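You operate a simulated robot arm through the tools that you are given. There is no shell and no other tool.

You run a simulated robot arm. Do the job below in one go: nothing can be reset, and whatever is moved stays where it is left.

TASK
Fill the white sachet with lavender to about its red line and clip it shut.
Fine: stand it in the holder, swing the chute over, hold the gate key, park the chute, press the closer key; spill none. Set down upright: what you pick out. Where these are worked on the way, their far stop is far enough and under half their travel is too little: steel chute.
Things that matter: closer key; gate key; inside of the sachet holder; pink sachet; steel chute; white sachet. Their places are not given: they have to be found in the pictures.

The check looks at the end state, three seconds after you hand in, the way a careful person would. Anything else that was tipped, shoved, dropped, spilled or broken makes it a failure.

THE ROBOT
A 7-joint arm with a fingered hand, fixed in place. Base frame: the origin is at the foot of the arm, x ahead of it, y to its left, z up; the work surface is at about z = 780. Readings come in mm, degrees, newtons and seconds.
Its first joint turns from -69.0 to 172.0 degrees. Payload 5 kg.
The tool frame sits at the grasp point between the pads (the TCP): z along the fingers, y along the line on which they close. The tips reach 32 mm beyond it. The gripper opens to 160 mm. The gripper's body begins 89 mm behind the TCP. The gripper is a hand of 3 fingers: y runs from the thumb to the fingers, the wrist lies at [0, 0, -252] in the tool frame, and closing takes about 1.5 s.
Orientation is that of the tool frame in the base frame, as [roll, pitch, yaw] about the fixed x, y, z axes, in that order (R = Rz(yaw) Ry(pitch) Rx(roll)). With the fingers straight down and closing along the base's y, the tool's x points along the base's -x, its y along +y and its z along -z.

THE INTERFACE
- The arm moves only by the tool step_arm. Its argument "motion" is a list of rows, each a list of 3 entries, a list of its own where there are three numbers: the turn, a rotation vector about the base's x, y, z in degrees, then the shift along the base's x, y, z in mm, then the gripper command, from -1 (shut) to 1 (fully open), values between in proportion. In form: [[[wx, wy, wz], [x, y, z], gripper], ...]. A call has 1 to 20 rows; each row is the pose to reach, as a shift and turn from the pose commanded when the call began. A row lasts 0.2 s, in which the tool goes at most 50 mm and 8.6 degrees; a call with a longer step from one row to the next is refused whole, and so is a gripper value outside its range. Where a pose cannot be reached the arm comes as near as it can. A force on the tool above 40 N (or 10 N above the force at the start of the call, whichever is more), or a blocked arm, ends the call early, and 0.2 s more pass. Each finger travels about 108 mm/s and halts on what it meets, pressing with about 24 N; the grip force reading is that of the motor and also rises with nothing between the fingers. The clock runs only during rows and for 0.2 s after the last one: add rows that repeat a pose to give the fingers time. The reply holds the time, the measured pose of the TCP, the force on the tool along the base axes, the opening and the grip force, in the units named above and with some noise, with the torque about the TCP (base axes, N m) and any sound that the robot's microphone picked up.
- Cameras (640 x 400 px; columns grow to the right, rows downward): "scene" is fixed at [398.7, 649.3, 1392]; the picture's right is [-0.96, -0.26, 0.00], its down [-0.08, 0.28, -0.96] and it looks along [0.25, -0.92, -0.29] (base axes); focal length 348 px, centre (320, 200). "wrist" rides on the gripper at [65, -4, -116] in the tool frame; the picture's right is [0.06, 1.00, 0.00], its down [-0.87, 0.05, -0.49] and it looks along [-0.49, 0.03, 0.87] (tool axes); focal length 261 px, centre (320, 200).
- capture(camera): a new picture of that camera. The clock stands still meanwhile.
- slide_trunk(by): slides the trunk up (or, below 0, down) by that many mm; the arm rides with it, the base frame stays. It gives what a move gives, with no picture.
- preshape(shape): the hand has 3 fingers and takes this shape, open, in about a second: jaw (thumb against the fingers, like two jaws); tri (thumb and two fingers); tip (a fingertip pinch); poke (one finger out to press); point (the index stretched); flat (the hand flat); cup (the hand cupped); fist (a fist). The gripper value then closes the fingers along that shape, each until it touches; the sizes above hold for jaw. It gives what a move gives, with no picture.
- measure_at(camera, pixels): for up to 12 pixels [column, row] of the newest picture of that camera ("zoom" is the newest enlarged one), the place [x, y, z] in the base frame of the surface seen there, good to about 3 mm. The clock stands still meanwhile.
- zoom(camera, box): a new picture of the part [left, top, right, bottom] of that camera's present view, enlarged. The clock stands still meanwhile.
- close_job(): hands the job in; it is judged then, once.

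Leave the gripper open and the arm clear of the work at the hand-in unless told otherwise.

The tools are called after "Emit:" by a JSON object that holds its "api" and its "payload". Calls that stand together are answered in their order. step_arm: Moves the arm, as the interface text tells. Its arguments: {"type":"object","properties":{"motion":{"type":"array"}},"required":["motion"]} The other tools are called the same way: slide_trunk (by) slides the trunk up or down; preshape (shape) gives the hand a shape; capture (camera) takes a picture; measure_at (camera, pixels) gives the place of the surface under pixels of a picture; zoom (camera, box) takes an enlarged picture of a part of a camera's view; close_job () hands the job in.

At the start:

```text
clock: 0.0
position: [465.8, -652.8, 1251.9]
ee_rot: [-180.0, -0.1, -179.9]
wrist_force: [0.9, 0.3, 0.4]
ft_torque: [-0.01, 0.01, -0.01]
grip_width: 160.0
gripper_force: 0.1
shape: jaw
trunk travel left (down, up): [-700.0, 240.0]
```

scene: 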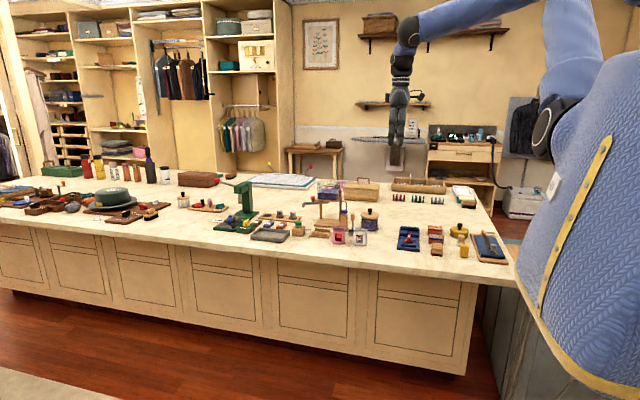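
wrist: 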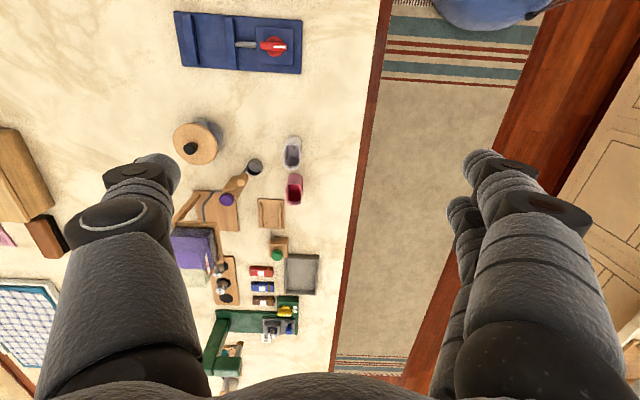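

I see the bench with sachets (white and pink, around scene pixel 340-360, 237) and a chute with wooden stand nearby. I'll zoom in on both cameras to identify things.

Emit:
{"api": "zoom", "payload": {"camera": "scene", "box": [290, 170, 400, 250]}}

Emit:
{"api": "zoom", "payload": {"camera": "wrist", "box": [160, 110, 340, 230]}}

```text
5.00 times, centred on (345, 210) of scene
```

zoom: 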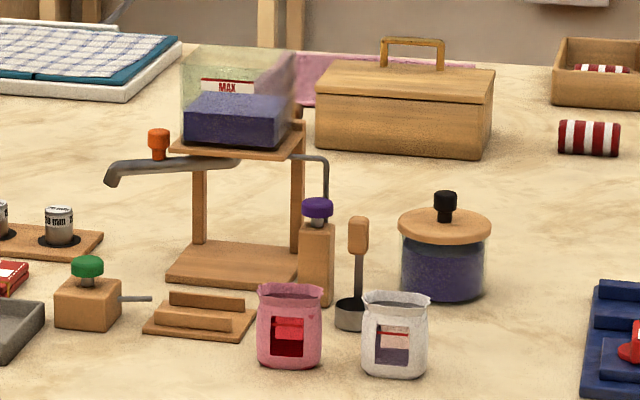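

```text
3.33 times, centred on (250, 170) of wrist
```

zoom: 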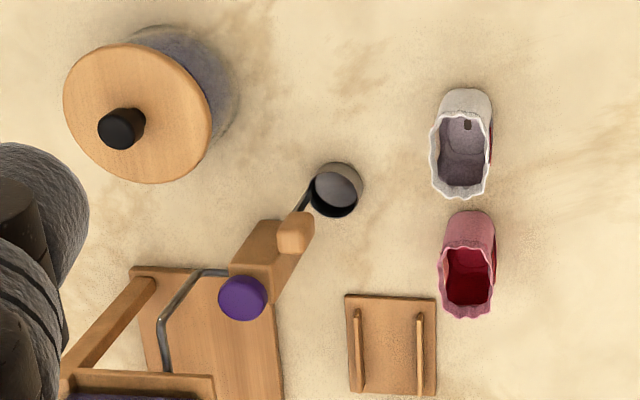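

The dispenser has a steel chute with an orange knob, a purple key on a block wired to the hopper, and a green key with a rod next to a railed holder. I'll measure these points in a fresh scene zoom.

Emit:
{"api": "zoom", "payload": {"camera": "scene", "box": [295, 195, 375, 250]}}

Emit:
{"api": "zoom", "payload": {"camera": "scene", "box": [300, 175, 364, 215]}}

```text
7.27 times, centred on (335, 222) of scene
```

zoom: 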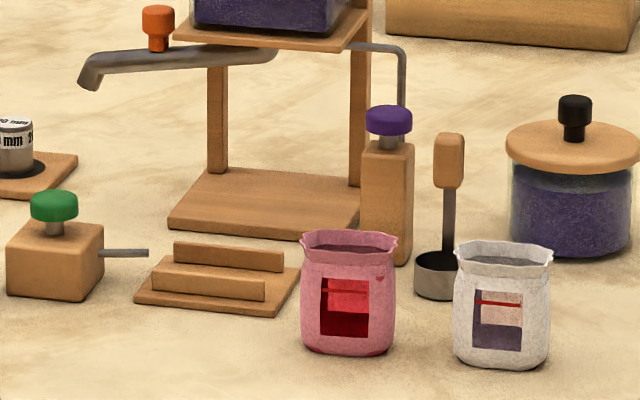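

```text
10.00 times, centred on (332, 195) of scene
```

zoom: 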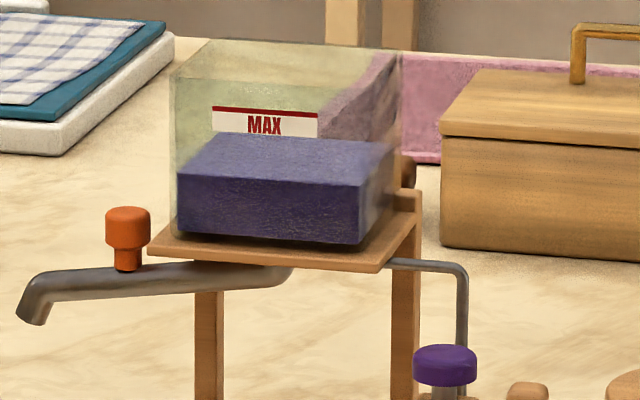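

Measuring chute, knob and purple key in this newest zoom.

Emit:
{"api": "measure_at", "payload": {"camera": "zoom", "pixels": [[128, 213], [126, 240], [127, 262], [30, 310], [45, 280], [200, 275], [280, 275], [445, 355], [445, 375], [160, 250], [378, 268], [462, 320]]}}

Emit:
{"api": "measure_at", "payload": {"camera": "scene", "pixels": [[340, 228], [360, 230], [322, 234]]}}

Emit:
{"api": "zoom", "payload": {"camera": "scene", "box": [295, 195, 375, 250]}}

```text
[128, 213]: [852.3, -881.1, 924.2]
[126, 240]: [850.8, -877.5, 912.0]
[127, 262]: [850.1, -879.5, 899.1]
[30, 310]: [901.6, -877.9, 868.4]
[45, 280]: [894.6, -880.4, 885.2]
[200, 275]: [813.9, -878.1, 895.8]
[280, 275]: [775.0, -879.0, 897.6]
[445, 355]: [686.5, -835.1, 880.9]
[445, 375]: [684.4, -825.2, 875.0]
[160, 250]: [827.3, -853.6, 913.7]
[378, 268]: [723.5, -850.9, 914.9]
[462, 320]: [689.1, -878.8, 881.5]
```

```text
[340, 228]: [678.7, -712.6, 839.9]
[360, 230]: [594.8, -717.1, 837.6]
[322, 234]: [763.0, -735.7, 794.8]
```

```text
7.27 times, centred on (335, 222) of scene
```

zoom: 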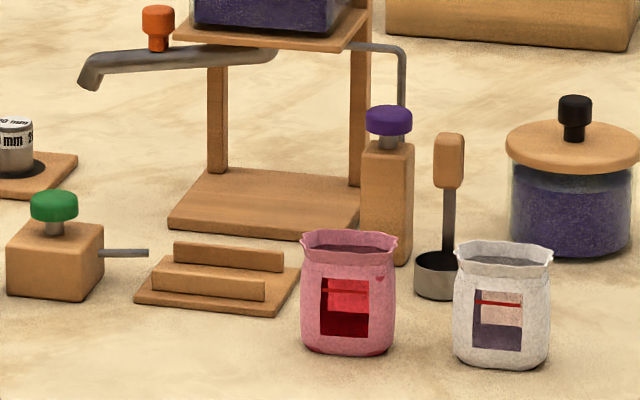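

Emit:
{"api": "measure_at", "payload": {"camera": "zoom", "pixels": [[54, 200], [54, 215], [60, 250], [145, 252], [228, 252], [208, 285], [160, 300], [270, 305], [185, 263], [290, 265], [388, 112], [405, 165]]}}

Emit:
{"api": "measure_at", "payload": {"camera": "zoom", "pixels": [[455, 245], [502, 265], [553, 250], [502, 243], [460, 350], [545, 350], [500, 365], [303, 240], [397, 240], [350, 262], [350, 352], [500, 250]]}}

Emit:
{"api": "measure_at", "payload": {"camera": "wrist", "pixels": [[291, 142], [291, 154], [282, 154], [301, 154], [291, 168], [294, 190], [294, 204], [271, 213], [259, 205], [278, 239], [276, 254], [227, 200]]}}

```text
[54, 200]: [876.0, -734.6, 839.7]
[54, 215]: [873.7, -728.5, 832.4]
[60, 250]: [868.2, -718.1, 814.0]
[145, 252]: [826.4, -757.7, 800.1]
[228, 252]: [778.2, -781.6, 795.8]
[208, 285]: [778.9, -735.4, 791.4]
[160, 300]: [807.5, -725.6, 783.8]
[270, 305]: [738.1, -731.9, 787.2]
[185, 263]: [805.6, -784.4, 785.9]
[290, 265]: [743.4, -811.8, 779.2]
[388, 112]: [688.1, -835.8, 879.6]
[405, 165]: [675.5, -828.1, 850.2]
```

```text
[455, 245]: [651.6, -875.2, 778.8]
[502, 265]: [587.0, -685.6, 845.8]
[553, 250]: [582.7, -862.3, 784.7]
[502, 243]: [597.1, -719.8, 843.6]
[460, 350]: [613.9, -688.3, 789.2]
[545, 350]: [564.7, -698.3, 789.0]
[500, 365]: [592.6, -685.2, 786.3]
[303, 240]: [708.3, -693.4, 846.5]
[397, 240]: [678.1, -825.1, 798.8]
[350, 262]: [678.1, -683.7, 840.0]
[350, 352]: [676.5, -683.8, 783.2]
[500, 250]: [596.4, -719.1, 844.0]
```

```text
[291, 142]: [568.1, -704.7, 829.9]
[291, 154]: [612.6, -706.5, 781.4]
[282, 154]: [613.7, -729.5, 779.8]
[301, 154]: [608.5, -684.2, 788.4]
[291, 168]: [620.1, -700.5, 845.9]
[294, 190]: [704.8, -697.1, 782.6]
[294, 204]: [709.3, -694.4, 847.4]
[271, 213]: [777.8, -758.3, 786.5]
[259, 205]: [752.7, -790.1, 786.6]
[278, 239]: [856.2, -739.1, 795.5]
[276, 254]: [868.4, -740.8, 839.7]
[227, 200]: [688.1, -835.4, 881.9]
```

The targets look far from the base (about 920–1225 mm), so I'll check the robot's body location and then move the arm to look more closely.

Emit:
{"api": "measure_at", "payload": {"camera": "scene", "pixels": [[545, 135], [600, 200], [565, 50], [470, 17], [407, 30], [400, 80], [398, 130], [395, 160]]}}

Emit:
{"api": "zoom", "payload": {"camera": "scene", "box": [360, 0, 640, 175]}}

```text
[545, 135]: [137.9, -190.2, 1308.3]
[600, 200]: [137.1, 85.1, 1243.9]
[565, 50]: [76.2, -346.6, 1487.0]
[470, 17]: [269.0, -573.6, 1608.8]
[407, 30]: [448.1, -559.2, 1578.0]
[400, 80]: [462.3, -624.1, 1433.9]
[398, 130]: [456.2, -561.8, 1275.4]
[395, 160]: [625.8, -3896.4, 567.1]
```

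```text
2.29 times, centred on (500, 88) of scene
```

zoom: 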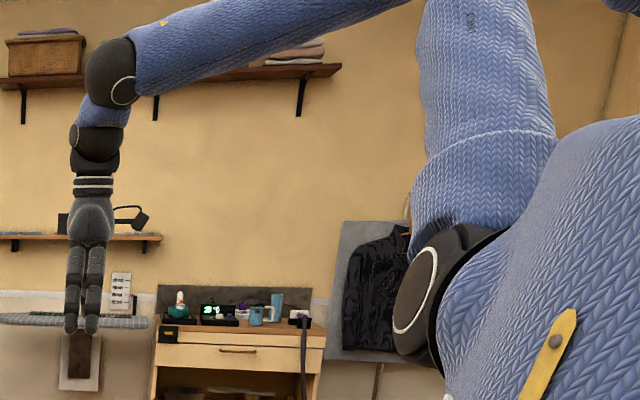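

The shoulder is near (80,-270,1310), so targets are more reachable than they appear. I'll move toward the workspace above everything to look at the holder area with the wrist camera.

Emit:
{"api": "step_arm", "payload": {"motion": [[[0, 0, 0], [40, -15, -10], 0], [[0, 0, 0], [80, -30, -20], 0], [[0, 0, 0], [120, -45, -40], 0], [[0, 0, 0], [140, -55, -70], 0], [[0, 0, 0], [150, -60, -100], 0], [[0, 0, 0], [150, -60, -100], 0]]}}

Emit:
{"api": "capture", "payload": {"camera": "wrist"}}

```text
clock: 1.4
position: [614.0, -712.7, 1153.4]
ee_rot: [180.0, 0.0, 180.0]
wrist_force: [-0.3, -0.2, -0.1]
ft_torque: [-0.03, -0.04, -0.01]
grip_width: 80.6
gripper_force: 0.1
shape: jaw
trunk travel left (down, up): [-700.0, 240.0]
```

```text
taken
```

wrist: 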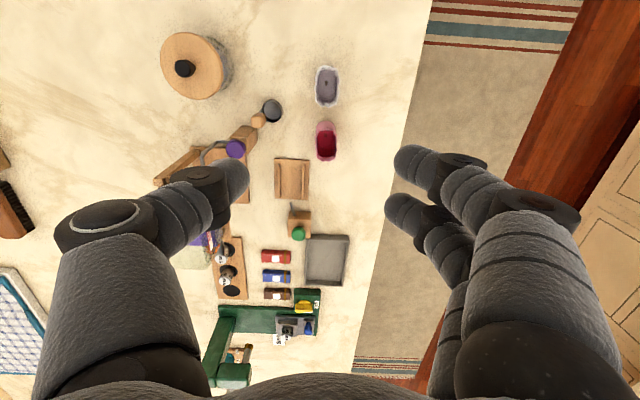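

The arm reached the pose. I'll zoom on the sachets, holder and keys from here.

Emit:
{"api": "zoom", "payload": {"camera": "wrist", "box": [180, 55, 360, 245]}}

Emit:
{"api": "zoom", "payload": {"camera": "wrist", "box": [260, 145, 340, 195]}}

```text
2.11 times, centred on (270, 150) of wrist
```

zoom: 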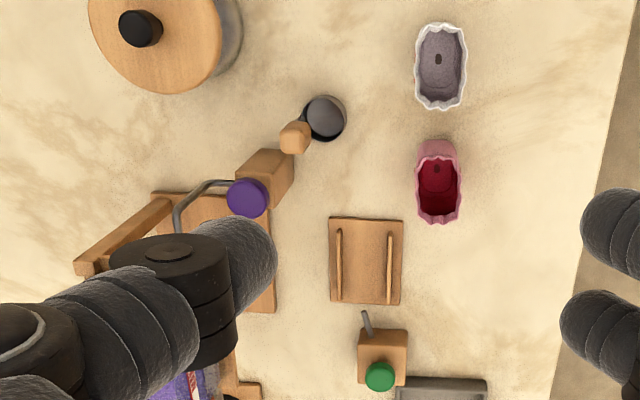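

```text
8.00 times, centred on (300, 170) of wrist
```

zoom: 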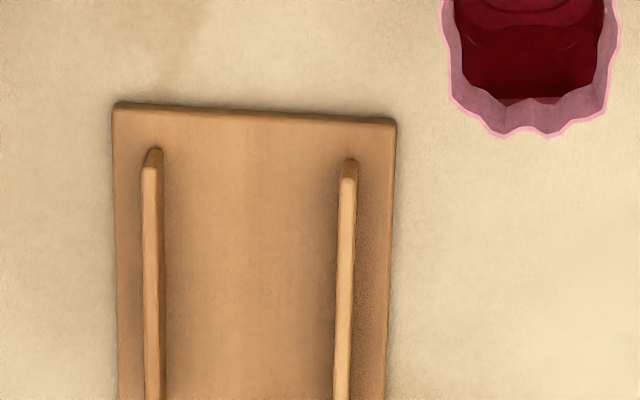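

I'll zoom on the whole holder and measure its corners and rails.

Emit:
{"api": "zoom", "payload": {"camera": "wrist", "box": [256, 150, 336, 200]}}

Emit:
{"api": "measure_at", "payload": {"camera": "wrist", "pixels": [[275, 159], [308, 160], [275, 197], [306, 199], [281, 165], [303, 166], [281, 195], [301, 197], [291, 178], [299, 234], [317, 87], [336, 87]]}}

```text
8.00 times, centred on (296, 175) of wrist
```

zoom: 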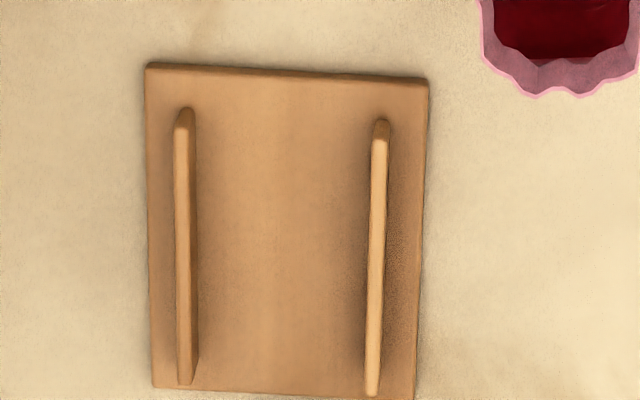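

```text
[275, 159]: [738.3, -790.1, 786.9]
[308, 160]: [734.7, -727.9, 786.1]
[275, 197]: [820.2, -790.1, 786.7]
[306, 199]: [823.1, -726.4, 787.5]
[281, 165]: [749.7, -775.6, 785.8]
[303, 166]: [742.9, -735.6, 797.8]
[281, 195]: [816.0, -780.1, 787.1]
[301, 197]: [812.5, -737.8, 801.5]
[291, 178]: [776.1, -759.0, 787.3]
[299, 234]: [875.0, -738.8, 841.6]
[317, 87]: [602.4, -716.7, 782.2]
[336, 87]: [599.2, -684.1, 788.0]
```

Emit:
{"api": "measure_at", "payload": {"camera": "zoom", "pixels": [[149, 72], [425, 82], [154, 386], [180, 130], [185, 375], [195, 200], [379, 140], [372, 390], [366, 250], [200, 360], [280, 230], [376, 250]]}}

Emit:
{"api": "zoom", "payload": {"camera": "wrist", "box": [294, 55, 374, 105]}}

```text
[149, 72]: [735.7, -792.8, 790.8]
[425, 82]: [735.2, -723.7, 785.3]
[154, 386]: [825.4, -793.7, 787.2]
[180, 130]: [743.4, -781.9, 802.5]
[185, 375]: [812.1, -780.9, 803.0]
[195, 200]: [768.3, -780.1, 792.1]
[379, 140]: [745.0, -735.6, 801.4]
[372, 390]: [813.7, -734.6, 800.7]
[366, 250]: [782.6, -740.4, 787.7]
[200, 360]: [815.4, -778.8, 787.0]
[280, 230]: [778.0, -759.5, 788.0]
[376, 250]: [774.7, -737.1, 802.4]
```

```text
8.00 times, centred on (334, 80) of wrist
```

zoom: 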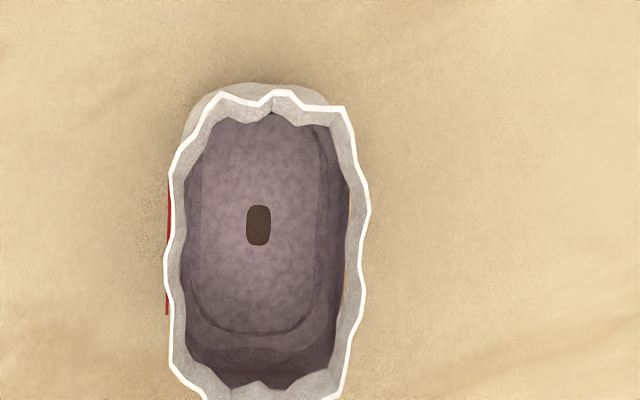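

Emit:
{"api": "measure_at", "payload": {"camera": "zoom", "pixels": [[222, 98], [285, 95], [342, 108], [171, 180], [367, 205], [168, 270], [360, 280], [172, 358], [205, 392], [338, 390], [258, 225], [258, 240]]}}

Emit:
{"api": "zoom", "payload": {"camera": "wrist", "box": [294, 75, 374, 125]}}

```text
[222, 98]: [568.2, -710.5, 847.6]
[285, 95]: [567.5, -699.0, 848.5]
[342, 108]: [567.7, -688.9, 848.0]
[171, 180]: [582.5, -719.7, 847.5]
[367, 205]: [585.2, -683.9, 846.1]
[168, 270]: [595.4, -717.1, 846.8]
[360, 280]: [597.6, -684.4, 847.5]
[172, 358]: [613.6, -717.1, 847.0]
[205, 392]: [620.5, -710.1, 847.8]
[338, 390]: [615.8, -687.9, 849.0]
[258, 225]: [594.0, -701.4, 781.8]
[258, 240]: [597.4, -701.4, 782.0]
```

```text
8.00 times, centred on (334, 100) of wrist
```

zoom: 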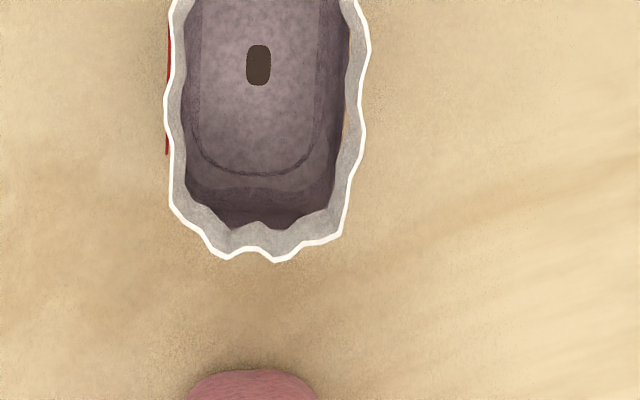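

The white sachet is at about (595,-701), rim z≈847, empty; the holder slot centre is about (780,-758), floor z≈787. Next I'll test reach by flying high over the chute's knob (852,-880), which also gives a look.

Emit:
{"api": "step_arm", "payload": {"motion": [[[0, 0, 0], [35, -25, 0], 0], [[0, 0, 0], [70, -50, 0], 0], [[0, 0, 0], [105, -75, 0], 0], [[0, 0, 0], [140, -100, 0], 0], [[0, 0, 0], [175, -125, 0], 0], [[0, 0, 0], [210, -150, 0], 0], [[0, 0, 0], [238, -167, 0], 0], [[0, 0, 0], [238, -167, 0], 0], [[0, 0, 0], [238, -167, 0], 0]]}}

Emit:
{"api": "capture", "payload": {"camera": "wrist"}}

Emit:
{"api": "capture", "payload": {"camera": "scene"}}

```text
clock: 3.4
position: [854.6, -878.8, 1151.6]
ee_rot: [-180.0, -0.1, -179.9]
wrist_force: [-0.8, 0.1, -0.2]
ft_torque: [0.03, -0.01, 0.01]
grip_width: 80.4
gripper_force: 0.1
shape: jaw
trunk travel left (down, up): [-700.0, 240.0]
```

```text
taken
```

wrist: 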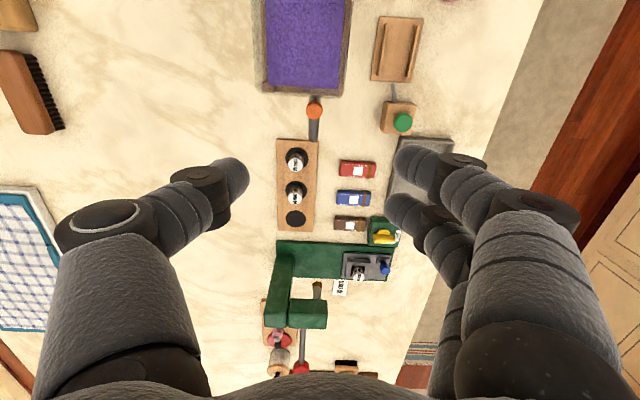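

```text
taken
```

scene: 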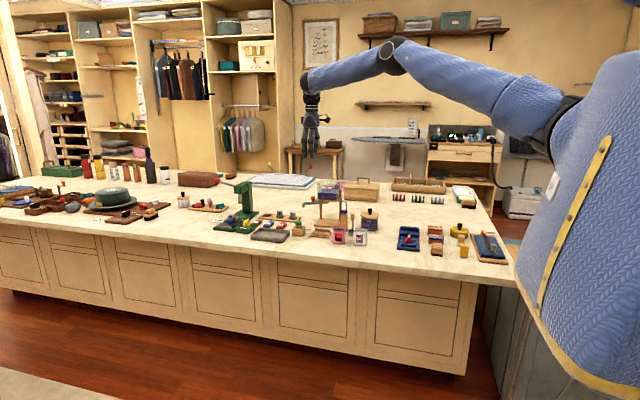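

Reach is fine at this height. Measuring the hopper, knob and neighbouring tray from this view.

Emit:
{"api": "measure_at", "payload": {"camera": "wrist", "pixels": [[316, 105], [313, 140], [278, 142], [318, 142], [296, 158], [262, 90], [345, 90], [340, 40], [298, 90], [402, 122], [394, 87], [388, 106]]}}

Emit:
{"api": "zoom", "payload": {"camera": "wrist", "box": [250, 60, 430, 180]}}

```text
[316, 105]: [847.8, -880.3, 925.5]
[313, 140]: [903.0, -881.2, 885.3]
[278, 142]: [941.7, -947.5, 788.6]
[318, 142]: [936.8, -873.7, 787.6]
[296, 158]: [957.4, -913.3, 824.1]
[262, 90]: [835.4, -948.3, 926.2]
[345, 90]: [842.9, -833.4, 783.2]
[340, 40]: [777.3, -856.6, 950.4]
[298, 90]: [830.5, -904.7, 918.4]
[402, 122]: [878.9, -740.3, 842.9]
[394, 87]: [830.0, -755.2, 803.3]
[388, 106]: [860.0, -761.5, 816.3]
```

```text
3.33 times, centred on (340, 120) of wrist
```

zoom: 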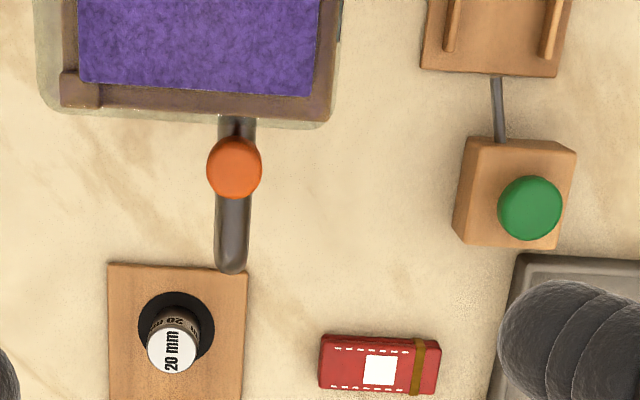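

Knob is at (850,-880,z 900–925), hopper board edge at x≈832, so the chute can be pushed from its outer side. First the sachet: fly back above it at (595,-701), then descend partway for a check.

Emit:
{"api": "step_arm", "payload": {"motion": [[[0, 0, 0], [-37, 25, 0], 0], [[0, 0, 0], [-74, 51, 0], 0], [[0, 0, 0], [-111, 76, 0], 0], [[0, 0, 0], [-148, 102, 0], 0], [[0, 0, 0], [-185, 128, 0], 0], [[0, 0, 0], [-222, 153, 0], 0], [[0, 0, 0], [-250, 172, 0], 0], [[0, 0, 0], [-258.3, 178.3, -30], 0], [[0, 0, 0], [-258.3, 178.3, -75], 0], [[0, 0, 0], [-258.3, 178.3, -120], 0], [[0, 0, 0], [-258.3, 178.3, -165], 0], [[0, 0, 0], [-258.3, 178.3, -190], 0], [[0, 0, 0], [-258.3, 178.3, -200], 0], [[0, 0, 0], [-258.3, 178.3, -200], 0]]}}

Emit:
{"api": "capture", "payload": {"camera": "wrist"}}

Emit:
{"api": "zoom", "payload": {"camera": "scene", "box": [290, 160, 400, 250]}}

```text
clock: 6.4
position: [593.7, -699.8, 951.5]
ee_rot: [-180.0, -0.1, 180.0]
wrist_force: [0.5, -0.5, 1.1]
ft_torque: [0.03, -0.02, 0.01]
grip_width: 80.6
gripper_force: 0.0
shape: jaw
trunk travel left (down, up): [-700.0, 240.0]
```

```text
taken
```

wrist: 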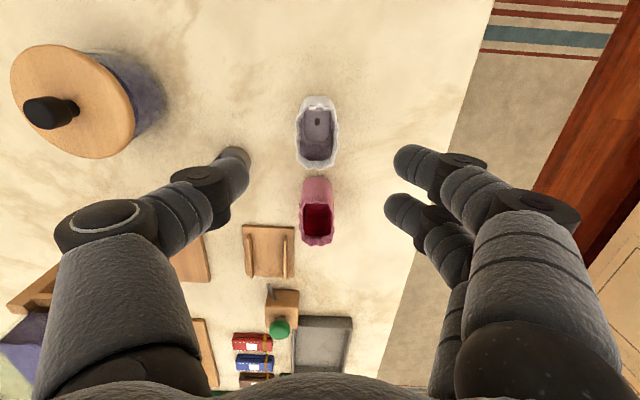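

```text
4.44 times, centred on (345, 205) of scene
```

zoom: 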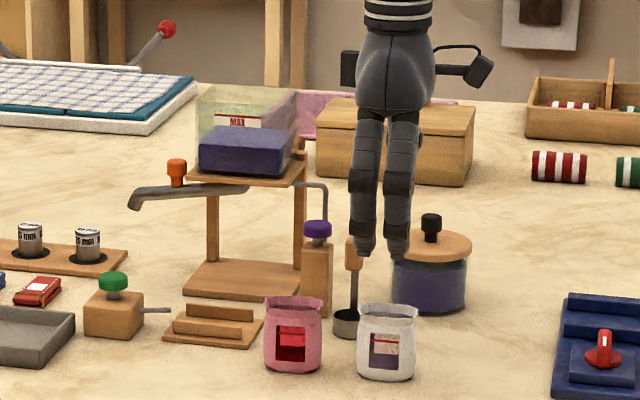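

Checking clearances to the jar and scoop behind the sachet before descending.

Emit:
{"api": "measure_at", "payload": {"camera": "wrist", "pixels": [[135, 90], [120, 150], [160, 120], [45, 112], [235, 160], [240, 185], [415, 160], [400, 205]]}}

Emit:
{"api": "measure_at", "payload": {"camera": "zoom", "pixels": [[430, 260], [400, 245], [345, 320], [353, 255], [365, 250], [395, 250], [432, 225], [380, 100]]}}

```text
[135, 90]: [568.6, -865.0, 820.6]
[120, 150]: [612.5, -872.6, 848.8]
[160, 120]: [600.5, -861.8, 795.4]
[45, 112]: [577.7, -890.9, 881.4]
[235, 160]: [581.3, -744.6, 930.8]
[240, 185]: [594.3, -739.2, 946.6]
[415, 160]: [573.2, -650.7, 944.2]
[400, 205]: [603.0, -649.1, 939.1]
```

```text
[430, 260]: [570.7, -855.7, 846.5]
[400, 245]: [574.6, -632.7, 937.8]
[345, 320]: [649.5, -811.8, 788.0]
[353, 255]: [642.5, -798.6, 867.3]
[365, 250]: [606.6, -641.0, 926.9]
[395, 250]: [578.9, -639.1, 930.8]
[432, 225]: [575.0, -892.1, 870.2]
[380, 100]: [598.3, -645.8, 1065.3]
```

Clear on all sides. Descend to TCP z≈835 straddling the sachet and close gently.

Emit:
{"api": "step_arm", "payload": {"motion": [[[0, 0, 0], [0, 0, -40], 0], [[0, 0, 0], [0, 0, -75], 0], [[0, 0, 0], [0, 0, -100], 0], [[0, 0, 0], [0, 0, -115], 0], [[0, 0, 0], [0, 0, -117], 0], [[0, 0, 0], [0, 0, -117], 0]]}}

Emit:
{"api": "capture", "payload": {"camera": "wrist"}}

Emit:
{"api": "zoom", "payload": {"camera": "scene", "box": [310, 190, 390, 250]}}

```text
clock: 7.8
position: [593.7, -699.2, 834.1]
ee_rot: [-179.9, 0.0, -179.9]
wrist_force: [-0.6, 0.0, 0.9]
ft_torque: [-0.01, 0.03, 0.0]
grip_width: 80.7
gripper_force: 0.2
shape: jaw
trunk travel left (down, up): [-700.0, 240.0]
```

```text
taken
```

wrist: 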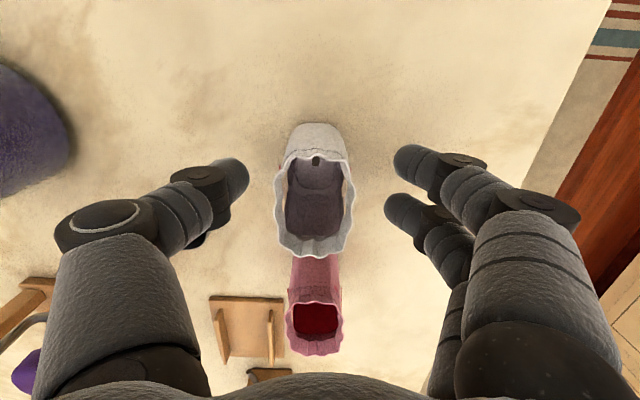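

```text
6.67 times, centred on (350, 220) of scene
```

zoom: 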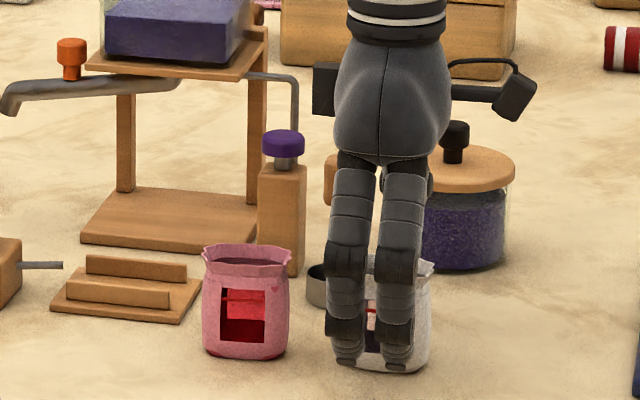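

Fingers straddle the sachet evenly. Closing.

Emit:
{"api": "step_arm", "payload": {"motion": [[[0, 0, 0], [0, 0, 0], -0.3], [[0, 0, 0], [0, 0, 0], -0.5], [[0, 0, 0], [0, 0, 0], -0.6], [[0, 0, 0], [0, 0, 0], -0.7], [[0, 0, 0], [0, 0, 0], -0.7], [[0, 0, 0], [0, 0, 0], -0.7]]}}

Emit:
{"api": "capture", "payload": {"camera": "wrist"}}

```text
clock: 9.2
position: [593.8, -699.7, 834.2]
ee_rot: [-180.0, -0.1, 180.0]
wrist_force: [0.0, 0.6, 0.5]
ft_torque: [0.01, 0.0, 0.01]
grip_width: 28.4
gripper_force: 23.8
shape: jaw
trunk travel left (down, up): [-700.0, 240.0]
```

```text
taken
```

wrist: 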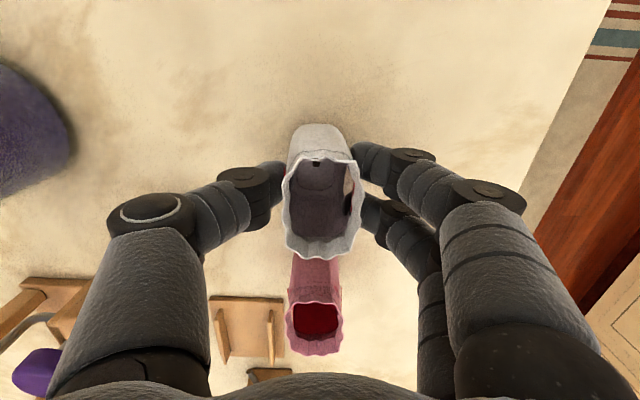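

Gripped at 28 mm with 24 N. Lift straight up and check.

Emit:
{"api": "step_arm", "payload": {"motion": [[[0, 0, 0], [0, 0, 10], -0.7], [[0, 0, 0], [0, 0, 40], -0.7], [[0, 0, 0], [0, 0, 80], -0.7], [[0, 0, 0], [0, 0, 105], -0.7], [[0, 0, 0], [0, 0, 110], -0.7], [[0, 0, 0], [0, 0, 110], -0.7]]}}

Emit:
{"api": "zoom", "payload": {"camera": "wrist", "box": [240, 100, 400, 280]}}

Emit:
{"api": "zoom", "payload": {"camera": "scene", "box": [310, 180, 390, 250]}}

```text
clock: 10.6
position: [593.5, -699.8, 946.5]
ee_rot: [-180.0, 0.1, -180.0]
wrist_force: [0.4, 1.1, -0.5]
ft_torque: [-0.01, -0.01, -0.01]
grip_width: 28.3
gripper_force: 24.1
shape: jaw
trunk travel left (down, up): [-700.0, 240.0]
```

```text
2.22 times, centred on (320, 190) of wrist
```

zoom: 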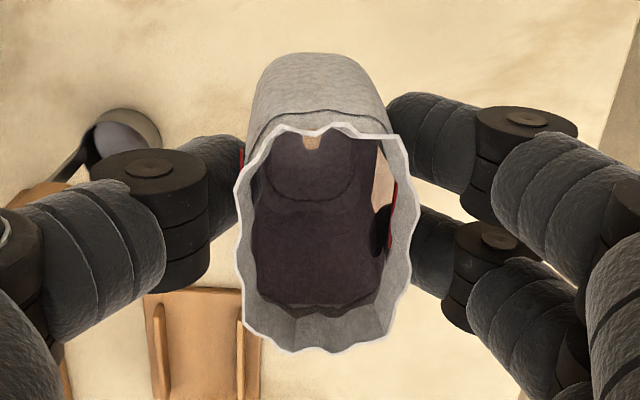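

```text
5.71 times, centred on (350, 215) of scene
```

zoom: 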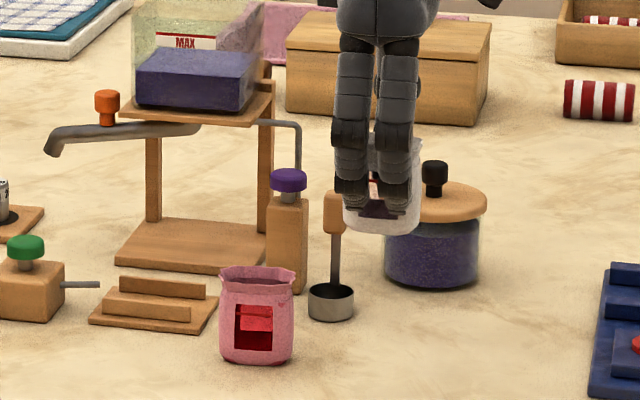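

The sachet came up cleanly. Measuring its rim relative to the TCP.

Emit:
{"api": "zoom", "payload": {"camera": "wrist", "box": [290, 120, 360, 265]}}

Emit:
{"api": "capture", "payload": {"camera": "wrist"}}

Emit:
{"api": "measure_at", "payload": {"camera": "wrist", "pixels": [[311, 160], [295, 190], [292, 215], [295, 240], [305, 252], [320, 258], [340, 250], [351, 235], [355, 205], [350, 170], [338, 158], [320, 140]]}}

```text
2.76 times, centred on (325, 192) of wrist
```

zoom: 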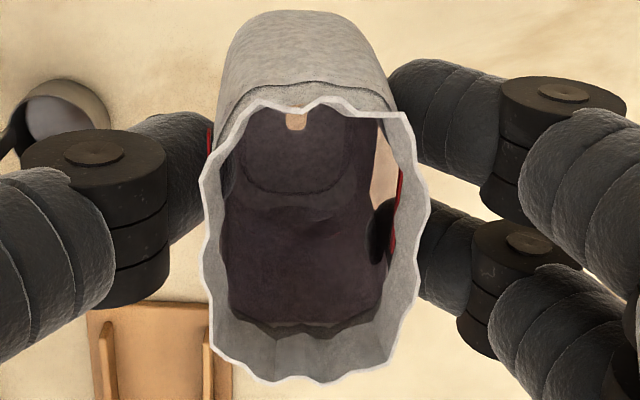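

```text
taken
```

wrist: 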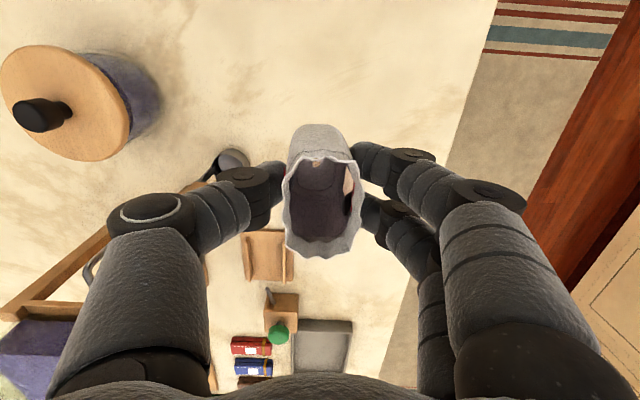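

```text
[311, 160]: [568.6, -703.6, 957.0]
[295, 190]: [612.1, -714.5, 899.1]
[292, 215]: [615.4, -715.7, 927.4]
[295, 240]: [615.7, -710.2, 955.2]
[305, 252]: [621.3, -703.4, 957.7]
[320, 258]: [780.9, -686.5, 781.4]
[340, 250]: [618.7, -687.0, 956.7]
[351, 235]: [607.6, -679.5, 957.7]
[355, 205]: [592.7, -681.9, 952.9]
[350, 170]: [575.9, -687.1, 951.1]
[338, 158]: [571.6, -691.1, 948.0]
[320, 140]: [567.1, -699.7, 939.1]
```

Sachet is centred at the TCP and upright. Carry it above the holder (shift 186,-59) at this height, then look.

Emit:
{"api": "step_arm", "payload": {"motion": [[[0, 0, 0], [20, -6, 0], -0.7], [[0, 0, 0], [50, -16, 0], -0.7], [[0, 0, 0], [80, -26, 0], -0.7], [[0, 0, 0], [110, -35, 0], -0.7], [[0, 0, 0], [140, -44, 0], -0.7], [[0, 0, 0], [165, -52, 0], -0.7], [[0, 0, 0], [180, -57, 0], -0.7], [[0, 0, 0], [186, -59, 0], -0.7], [[0, 0, 0], [186, -59, 0], -0.7], [[0, 0, 0], [186, -59, 0], -0.7]]}}

Emit:
{"api": "capture", "payload": {"camera": "wrist"}}

Emit:
{"api": "zoom", "payload": {"camera": "scene", "box": [280, 160, 390, 250]}}

```text
clock: 12.8
position: [779.8, -759.0, 945.3]
ee_rot: [-180.0, 0.0, 179.9]
wrist_force: [-0.2, -0.9, 0.3]
ft_torque: [-0.02, -0.02, 0.0]
grip_width: 28.7
gripper_force: 24.3
shape: jaw
trunk travel left (down, up): [-700.0, 240.0]
```

```text
taken
```

wrist: 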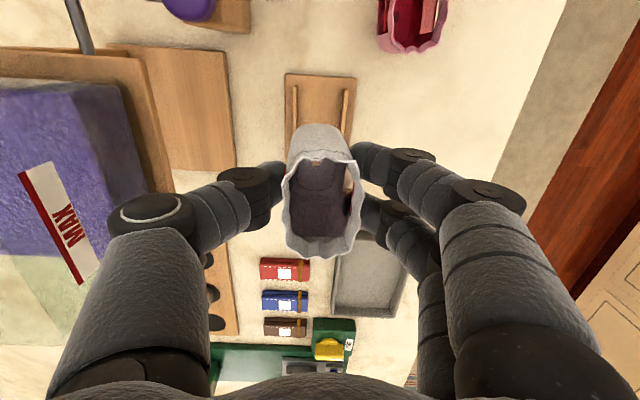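

```text
4.44 times, centred on (335, 205) of scene
```

zoom: 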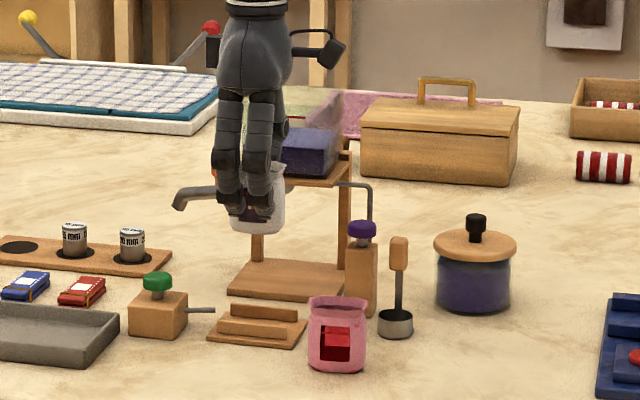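

Checking the thumb's clearance to the hopper from the wrist view.

Emit:
{"api": "measure_at", "payload": {"camera": "wrist", "pixels": [[115, 215], [150, 210], [90, 290], [70, 330], [180, 230], [150, 140], [110, 95], [205, 100], [292, 90], [346, 92], [288, 130], [353, 80]]}}

```text
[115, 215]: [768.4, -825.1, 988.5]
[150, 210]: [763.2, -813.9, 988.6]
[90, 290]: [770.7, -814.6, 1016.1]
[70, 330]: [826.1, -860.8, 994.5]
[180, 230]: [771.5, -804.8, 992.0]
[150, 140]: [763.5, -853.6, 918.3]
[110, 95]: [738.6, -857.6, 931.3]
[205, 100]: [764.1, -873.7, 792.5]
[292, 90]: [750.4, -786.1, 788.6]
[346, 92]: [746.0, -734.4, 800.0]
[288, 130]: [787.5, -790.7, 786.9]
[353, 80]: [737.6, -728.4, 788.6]
```

Thumb knuckle is ~25 mm clear of the hopper board. Descend in steps to just above the holder floor.

Emit:
{"api": "step_arm", "payload": {"motion": [[[0, 0, 0], [0, 0, -30], -0.7], [[0, 0, 0], [0, 0, -55], -0.7], [[0, 0, 0], [0, 0, -75], -0.7], [[0, 0, 0], [0, 0, -83], -0.7], [[0, 0, 0], [0, 0, -83], -0.7], [[0, 0, 0], [0, 0, -83], -0.7]]}}

Emit:
{"api": "capture", "payload": {"camera": "wrist"}}

Emit:
{"api": "zoom", "payload": {"camera": "scene", "box": [300, 190, 370, 245]}}

```text
clock: 14.2
position: [781.3, -759.0, 862.1]
ee_rot: [-180.0, 0.0, -179.9]
wrist_force: [-0.2, 0.0, -0.1]
ft_torque: [-0.02, 0.0, -0.03]
grip_width: 28.4
gripper_force: 23.4
shape: jaw
trunk travel left (down, up): [-700.0, 240.0]
```

```text
taken
```

wrist: 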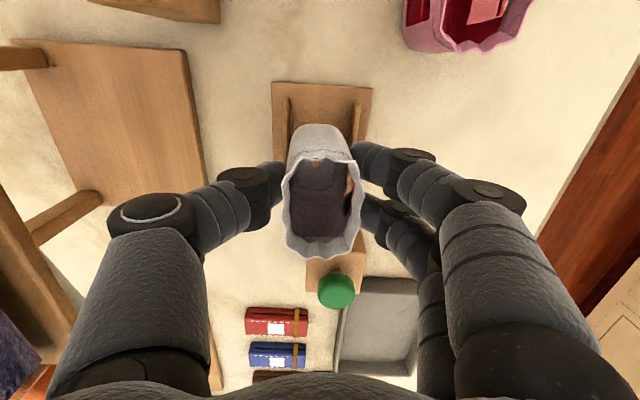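

```text
7.27 times, centred on (335, 218) of scene
```

zoom: 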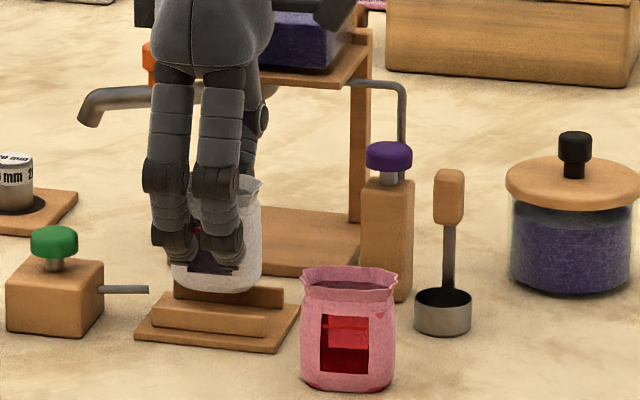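

Alignment looks good (sachet centre column 217 vs holder centre 217). Lower the last 20 mm slowly, watching force.

Emit:
{"api": "step_arm", "payload": {"motion": [[[0, 0, 0], [0, 0, -6], -0.7], [[0, 0, 0], [0, 0, -11], -0.7], [[0, 0, 0], [0, 0, -15], -0.7], [[0, 0, 0], [0, 0, -18], -0.7], [[0, 0, 0], [0, 0, -19], -0.7], [[0, 0, 0], [0, 0, -19], -0.7]]}}

Emit:
{"api": "zoom", "payload": {"camera": "scene", "box": [300, 200, 350, 245]}}

Emit:
{"api": "capture", "payload": {"camera": "wrist"}}

```text
clock: 15.6
position: [780.2, -758.9, 842.3]
ee_rot: [179.9, 0.0, -180.0]
wrist_force: [-0.1, -0.7, -0.6]
ft_torque: [0.01, 0.01, 0.0]
grip_width: 28.3
gripper_force: 23.9
shape: jaw
trunk travel left (down, up): [-700.0, 240.0]
```

```text
8.89 times, centred on (325, 222) of scene
```

zoom: 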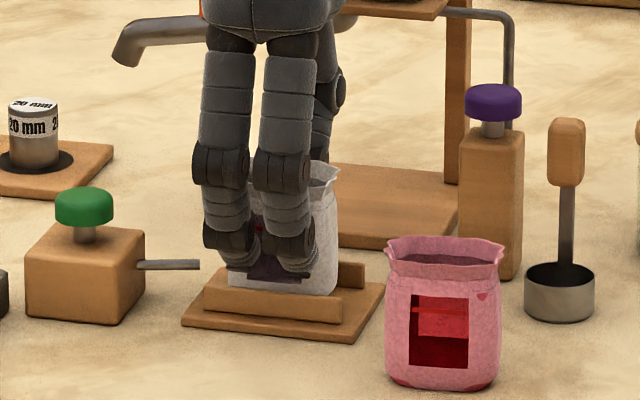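

```text
taken
```

wrist: 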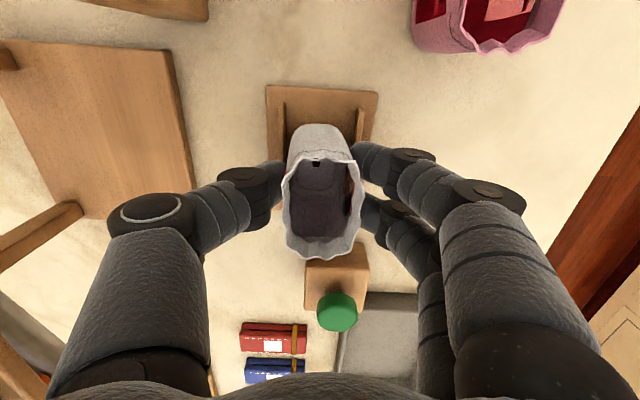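

No contact force yet; lower in 1 mm steps.

Emit:
{"api": "step_arm", "payload": {"motion": [[[0, 0, 0], [0, 0, -1], -0.7], [[0, 0, 0], [0, 0, -1.5], -0.7], [[0, 0, 0], [0, 0, -1.5], -0.7]]}}

```text
clock: 16.4
position: [780.3, -758.6, 841.0]
ee_rot: [-180.0, 0.0, 180.0]
wrist_force: [-0.1, 0.7, -0.3]
ft_torque: [-0.02, -0.01, 0.0]
grip_width: 28.3
gripper_force: 23.2
shape: jaw
trunk travel left (down, up): [-700.0, 240.0]
```

Emit:
{"api": "step_arm", "payload": {"motion": [[[0, 0, 0], [0, 0, -1], -0.7], [[0, 0, 0], [0, 0, -1], -0.7]]}}

Emit:
{"api": "zoom", "payload": {"camera": "scene", "box": [310, 215, 340, 240]}}

```text
clock: 17.0
position: [780.6, -759.5, 840.0]
ee_rot: [-179.9, 0.0, -180.0]
wrist_force: [-0.4, 0.3, -0.4]
ft_torque: [0.01, -0.02, 0.0]
grip_width: 28.3
gripper_force: 23.8
shape: jaw
trunk travel left (down, up): [-700.0, 240.0]
```

```text
16.00 times, centred on (325, 228) of scene
```

zoom: 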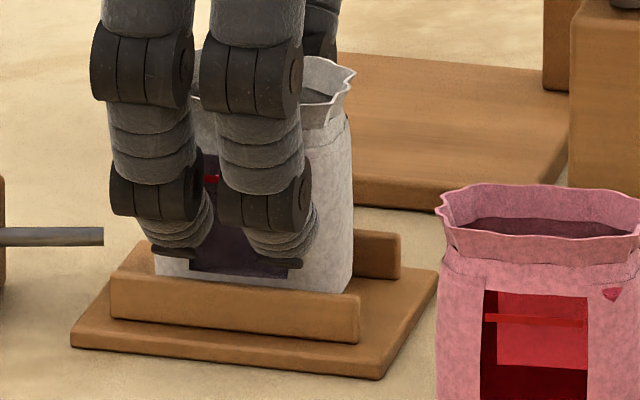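

Still no contact; keep lowering gently.

Emit:
{"api": "step_arm", "payload": {"motion": [[[0, 0, 0], [0, 0, -0.7], -0.7], [[0, 0, 0], [0, 0, -1.4], -0.7], [[0, 0, 0], [0, 0, -1.4], -0.7]]}}

```text
clock: 17.8
position: [781.1, -759.0, 839.2]
ee_rot: [-180.0, -0.1, -179.9]
wrist_force: [1.4, -2.3, 6.6]
ft_torque: [0.08, 0.0, -0.02]
grip_width: 28.6
gripper_force: 23.6
shape: jaw
trunk travel left (down, up): [-700.0, 240.0]
```

Contact (6.6 N up). Release by opening to about 56 mm only (hopper nearby), then check.

Emit:
{"api": "step_arm", "payload": {"motion": [[[0, 0, 0], [0, 0, 0], -0.5], [[0, 0, 0], [0, 0, 0], -0.3], [[0, 0, 0], [0, 0, 0], -0.3], [[0, 0, 0], [0, 0, 0], -0.3]]}}

Emit:
{"api": "capture", "payload": {"camera": "wrist"}}

Emit:
{"api": "zoom", "payload": {"camera": "scene", "box": [300, 190, 350, 245]}}

```text
clock: 18.8
position: [780.4, -758.6, 839.2]
ee_rot: [-180.0, 0.0, 180.0]
wrist_force: [0.0, -0.6, 0.4]
ft_torque: [0.03, 0.01, 0.01]
grip_width: 55.7
gripper_force: 0.0
shape: jaw
trunk travel left (down, up): [-700.0, 240.0]
```

```text
taken
```

wrist: 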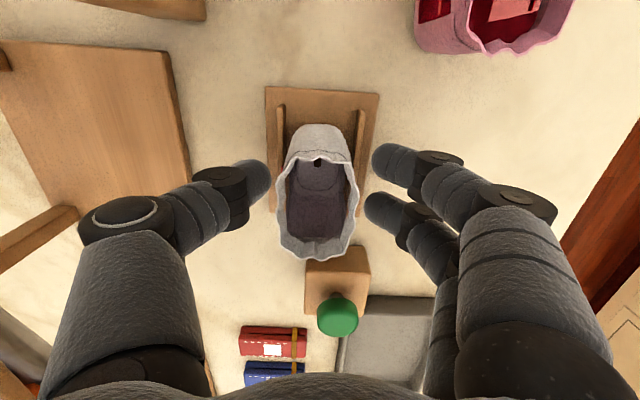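

```text
7.27 times, centred on (325, 218) of scene
```

zoom: 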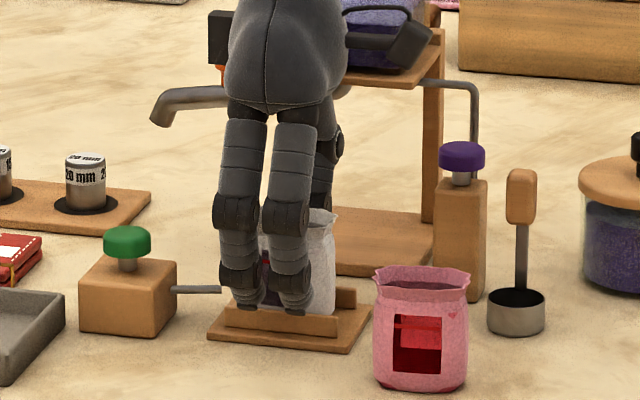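

The sachet stands between the rails. Lift straight up, well above the hopper.

Emit:
{"api": "step_arm", "payload": {"motion": [[[0, 0, 0], [0, 0, 20], -0.3], [[0, 0, 0], [0, 0, 50], -0.3], [[0, 0, 0], [0, 0, 95], -0.3], [[0, 0, 0], [0, 0, 140], -0.3], [[0, 0, 0], [0, 0, 185], -0.3], [[0, 0, 0], [0, 0, 230], -0.3], [[0, 0, 0], [0, 0, 260], -0.3], [[0, 0, 0], [0, 0, 260], -0.3]]}}

Emit:
{"api": "capture", "payload": {"camera": "wrist"}}

Emit:
{"api": "zoom", "payload": {"camera": "scene", "box": [290, 170, 370, 245]}}

```text
clock: 20.6
position: [781.2, -758.1, 1097.5]
ee_rot: [-179.9, 0.0, 180.0]
wrist_force: [-0.4, 0.0, 0.6]
ft_torque: [-0.03, 0.0, -0.01]
grip_width: 55.4
gripper_force: 0.0
shape: jaw
trunk travel left (down, up): [-700.0, 240.0]
```

```text
taken
```

wrist: 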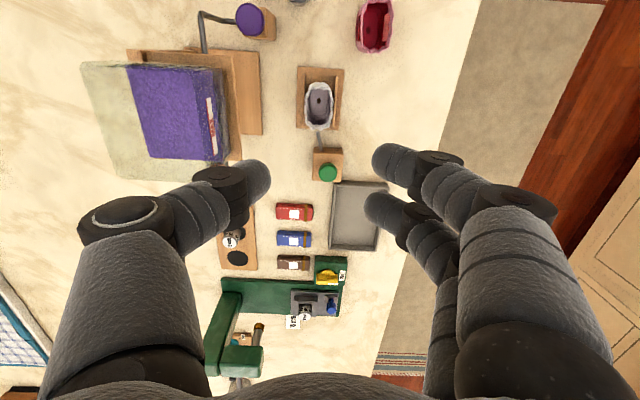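

```text
5.33 times, centred on (330, 208) of scene
```

zoom: 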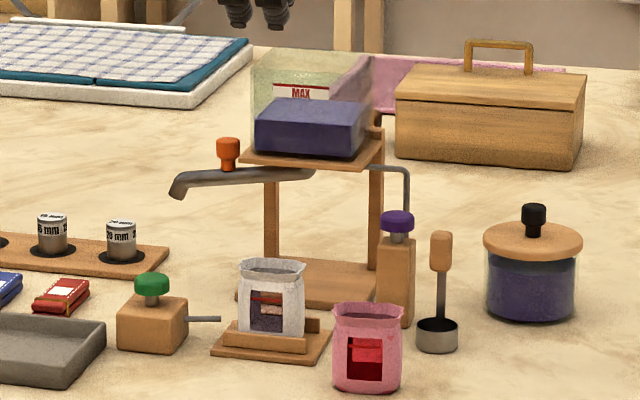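

Sachet is standing in the holder. Measuring its rim centre, the hopper top, and key positions from above.

Emit:
{"api": "measure_at", "payload": {"camera": "wrist", "pixels": [[318, 82], [305, 105], [333, 105], [318, 128], [249, 20], [328, 172], [85, 66], [130, 176], [240, 160], [225, 130], [214, 140], [220, 165]]}}

Emit:
{"api": "zoom", "payload": {"camera": "wrist", "box": [80, 40, 280, 190]}}

```text
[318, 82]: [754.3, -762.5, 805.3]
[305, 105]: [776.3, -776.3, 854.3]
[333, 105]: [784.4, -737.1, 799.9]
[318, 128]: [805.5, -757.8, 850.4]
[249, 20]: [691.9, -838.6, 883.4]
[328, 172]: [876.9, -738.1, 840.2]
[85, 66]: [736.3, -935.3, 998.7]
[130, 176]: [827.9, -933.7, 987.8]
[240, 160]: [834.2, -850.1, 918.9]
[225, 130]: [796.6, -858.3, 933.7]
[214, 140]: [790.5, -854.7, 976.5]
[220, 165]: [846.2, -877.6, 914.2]
```

```text
2.67 times, centred on (180, 115) of wrist
```

zoom: 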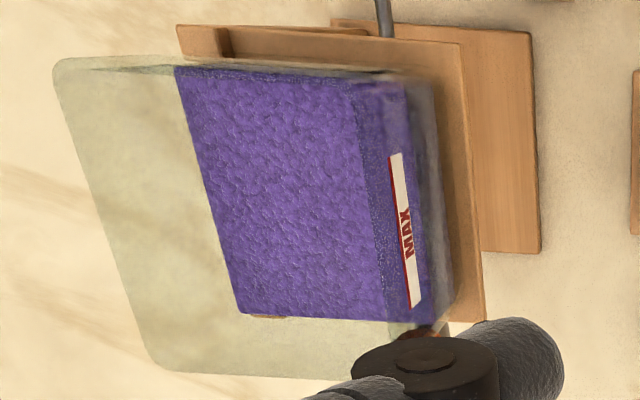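

Before pushing, I'll try the "poke" shape here in free space and look at where the finger lies.

Emit:
{"api": "preshape", "payload": {"shape": "poke"}}

Emit:
{"api": "capture", "payload": {"camera": "wrist"}}

Emit:
{"api": "zoom", "payload": {"camera": "scene", "box": [280, 100, 380, 180]}}

```text
clock: 21.5
position: [780.5, -758.9, 1099.0]
ee_rot: [-179.9, 0.0, 180.0]
wrist_force: [-0.3, 1.0, -0.3]
ft_torque: [0.0, -0.01, -0.01]
grip_width: 0.1
gripper_force: 0.1
shape: poke
trunk travel left (down, up): [-700.0, 240.0]
```

```text
taken
```

wrist: 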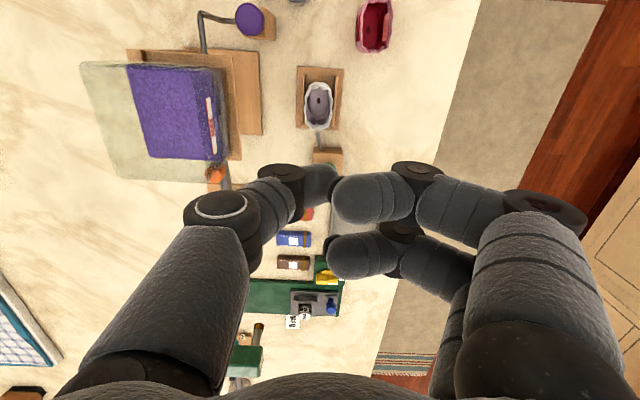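

```text
5.00 times, centred on (330, 140) of scene
```

zoom: 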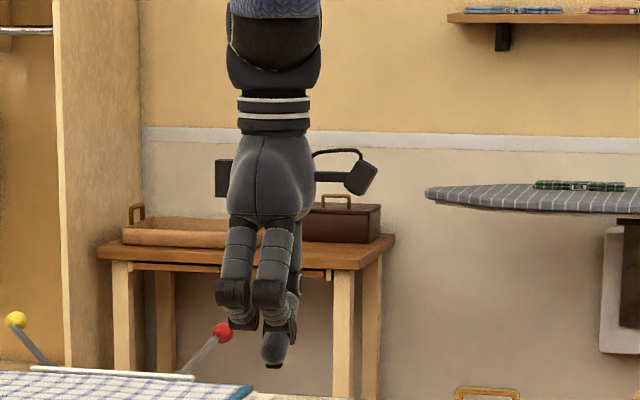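

Emit:
{"api": "measure_at", "payload": {"camera": "zoom", "pixels": [[272, 366], [272, 350], [262, 345], [285, 345], [272, 330], [290, 325], [240, 322], [295, 300]]}}

Emit:
{"api": "measure_at", "payload": {"camera": "wrist", "pixels": [[335, 195], [345, 210], [345, 180], [330, 255], [325, 185], [285, 205], [217, 175], [210, 170]]}}

```text
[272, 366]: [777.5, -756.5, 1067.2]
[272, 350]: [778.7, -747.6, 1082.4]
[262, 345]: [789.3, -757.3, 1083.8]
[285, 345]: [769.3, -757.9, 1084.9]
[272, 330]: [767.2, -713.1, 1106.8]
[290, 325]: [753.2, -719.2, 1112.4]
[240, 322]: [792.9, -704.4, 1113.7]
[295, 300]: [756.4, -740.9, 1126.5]
```

```text
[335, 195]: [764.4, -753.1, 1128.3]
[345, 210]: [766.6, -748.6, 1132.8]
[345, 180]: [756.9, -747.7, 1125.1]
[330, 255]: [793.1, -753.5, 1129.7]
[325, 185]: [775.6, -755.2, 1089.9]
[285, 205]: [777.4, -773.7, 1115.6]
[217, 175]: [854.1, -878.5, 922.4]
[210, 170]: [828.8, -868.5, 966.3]
```

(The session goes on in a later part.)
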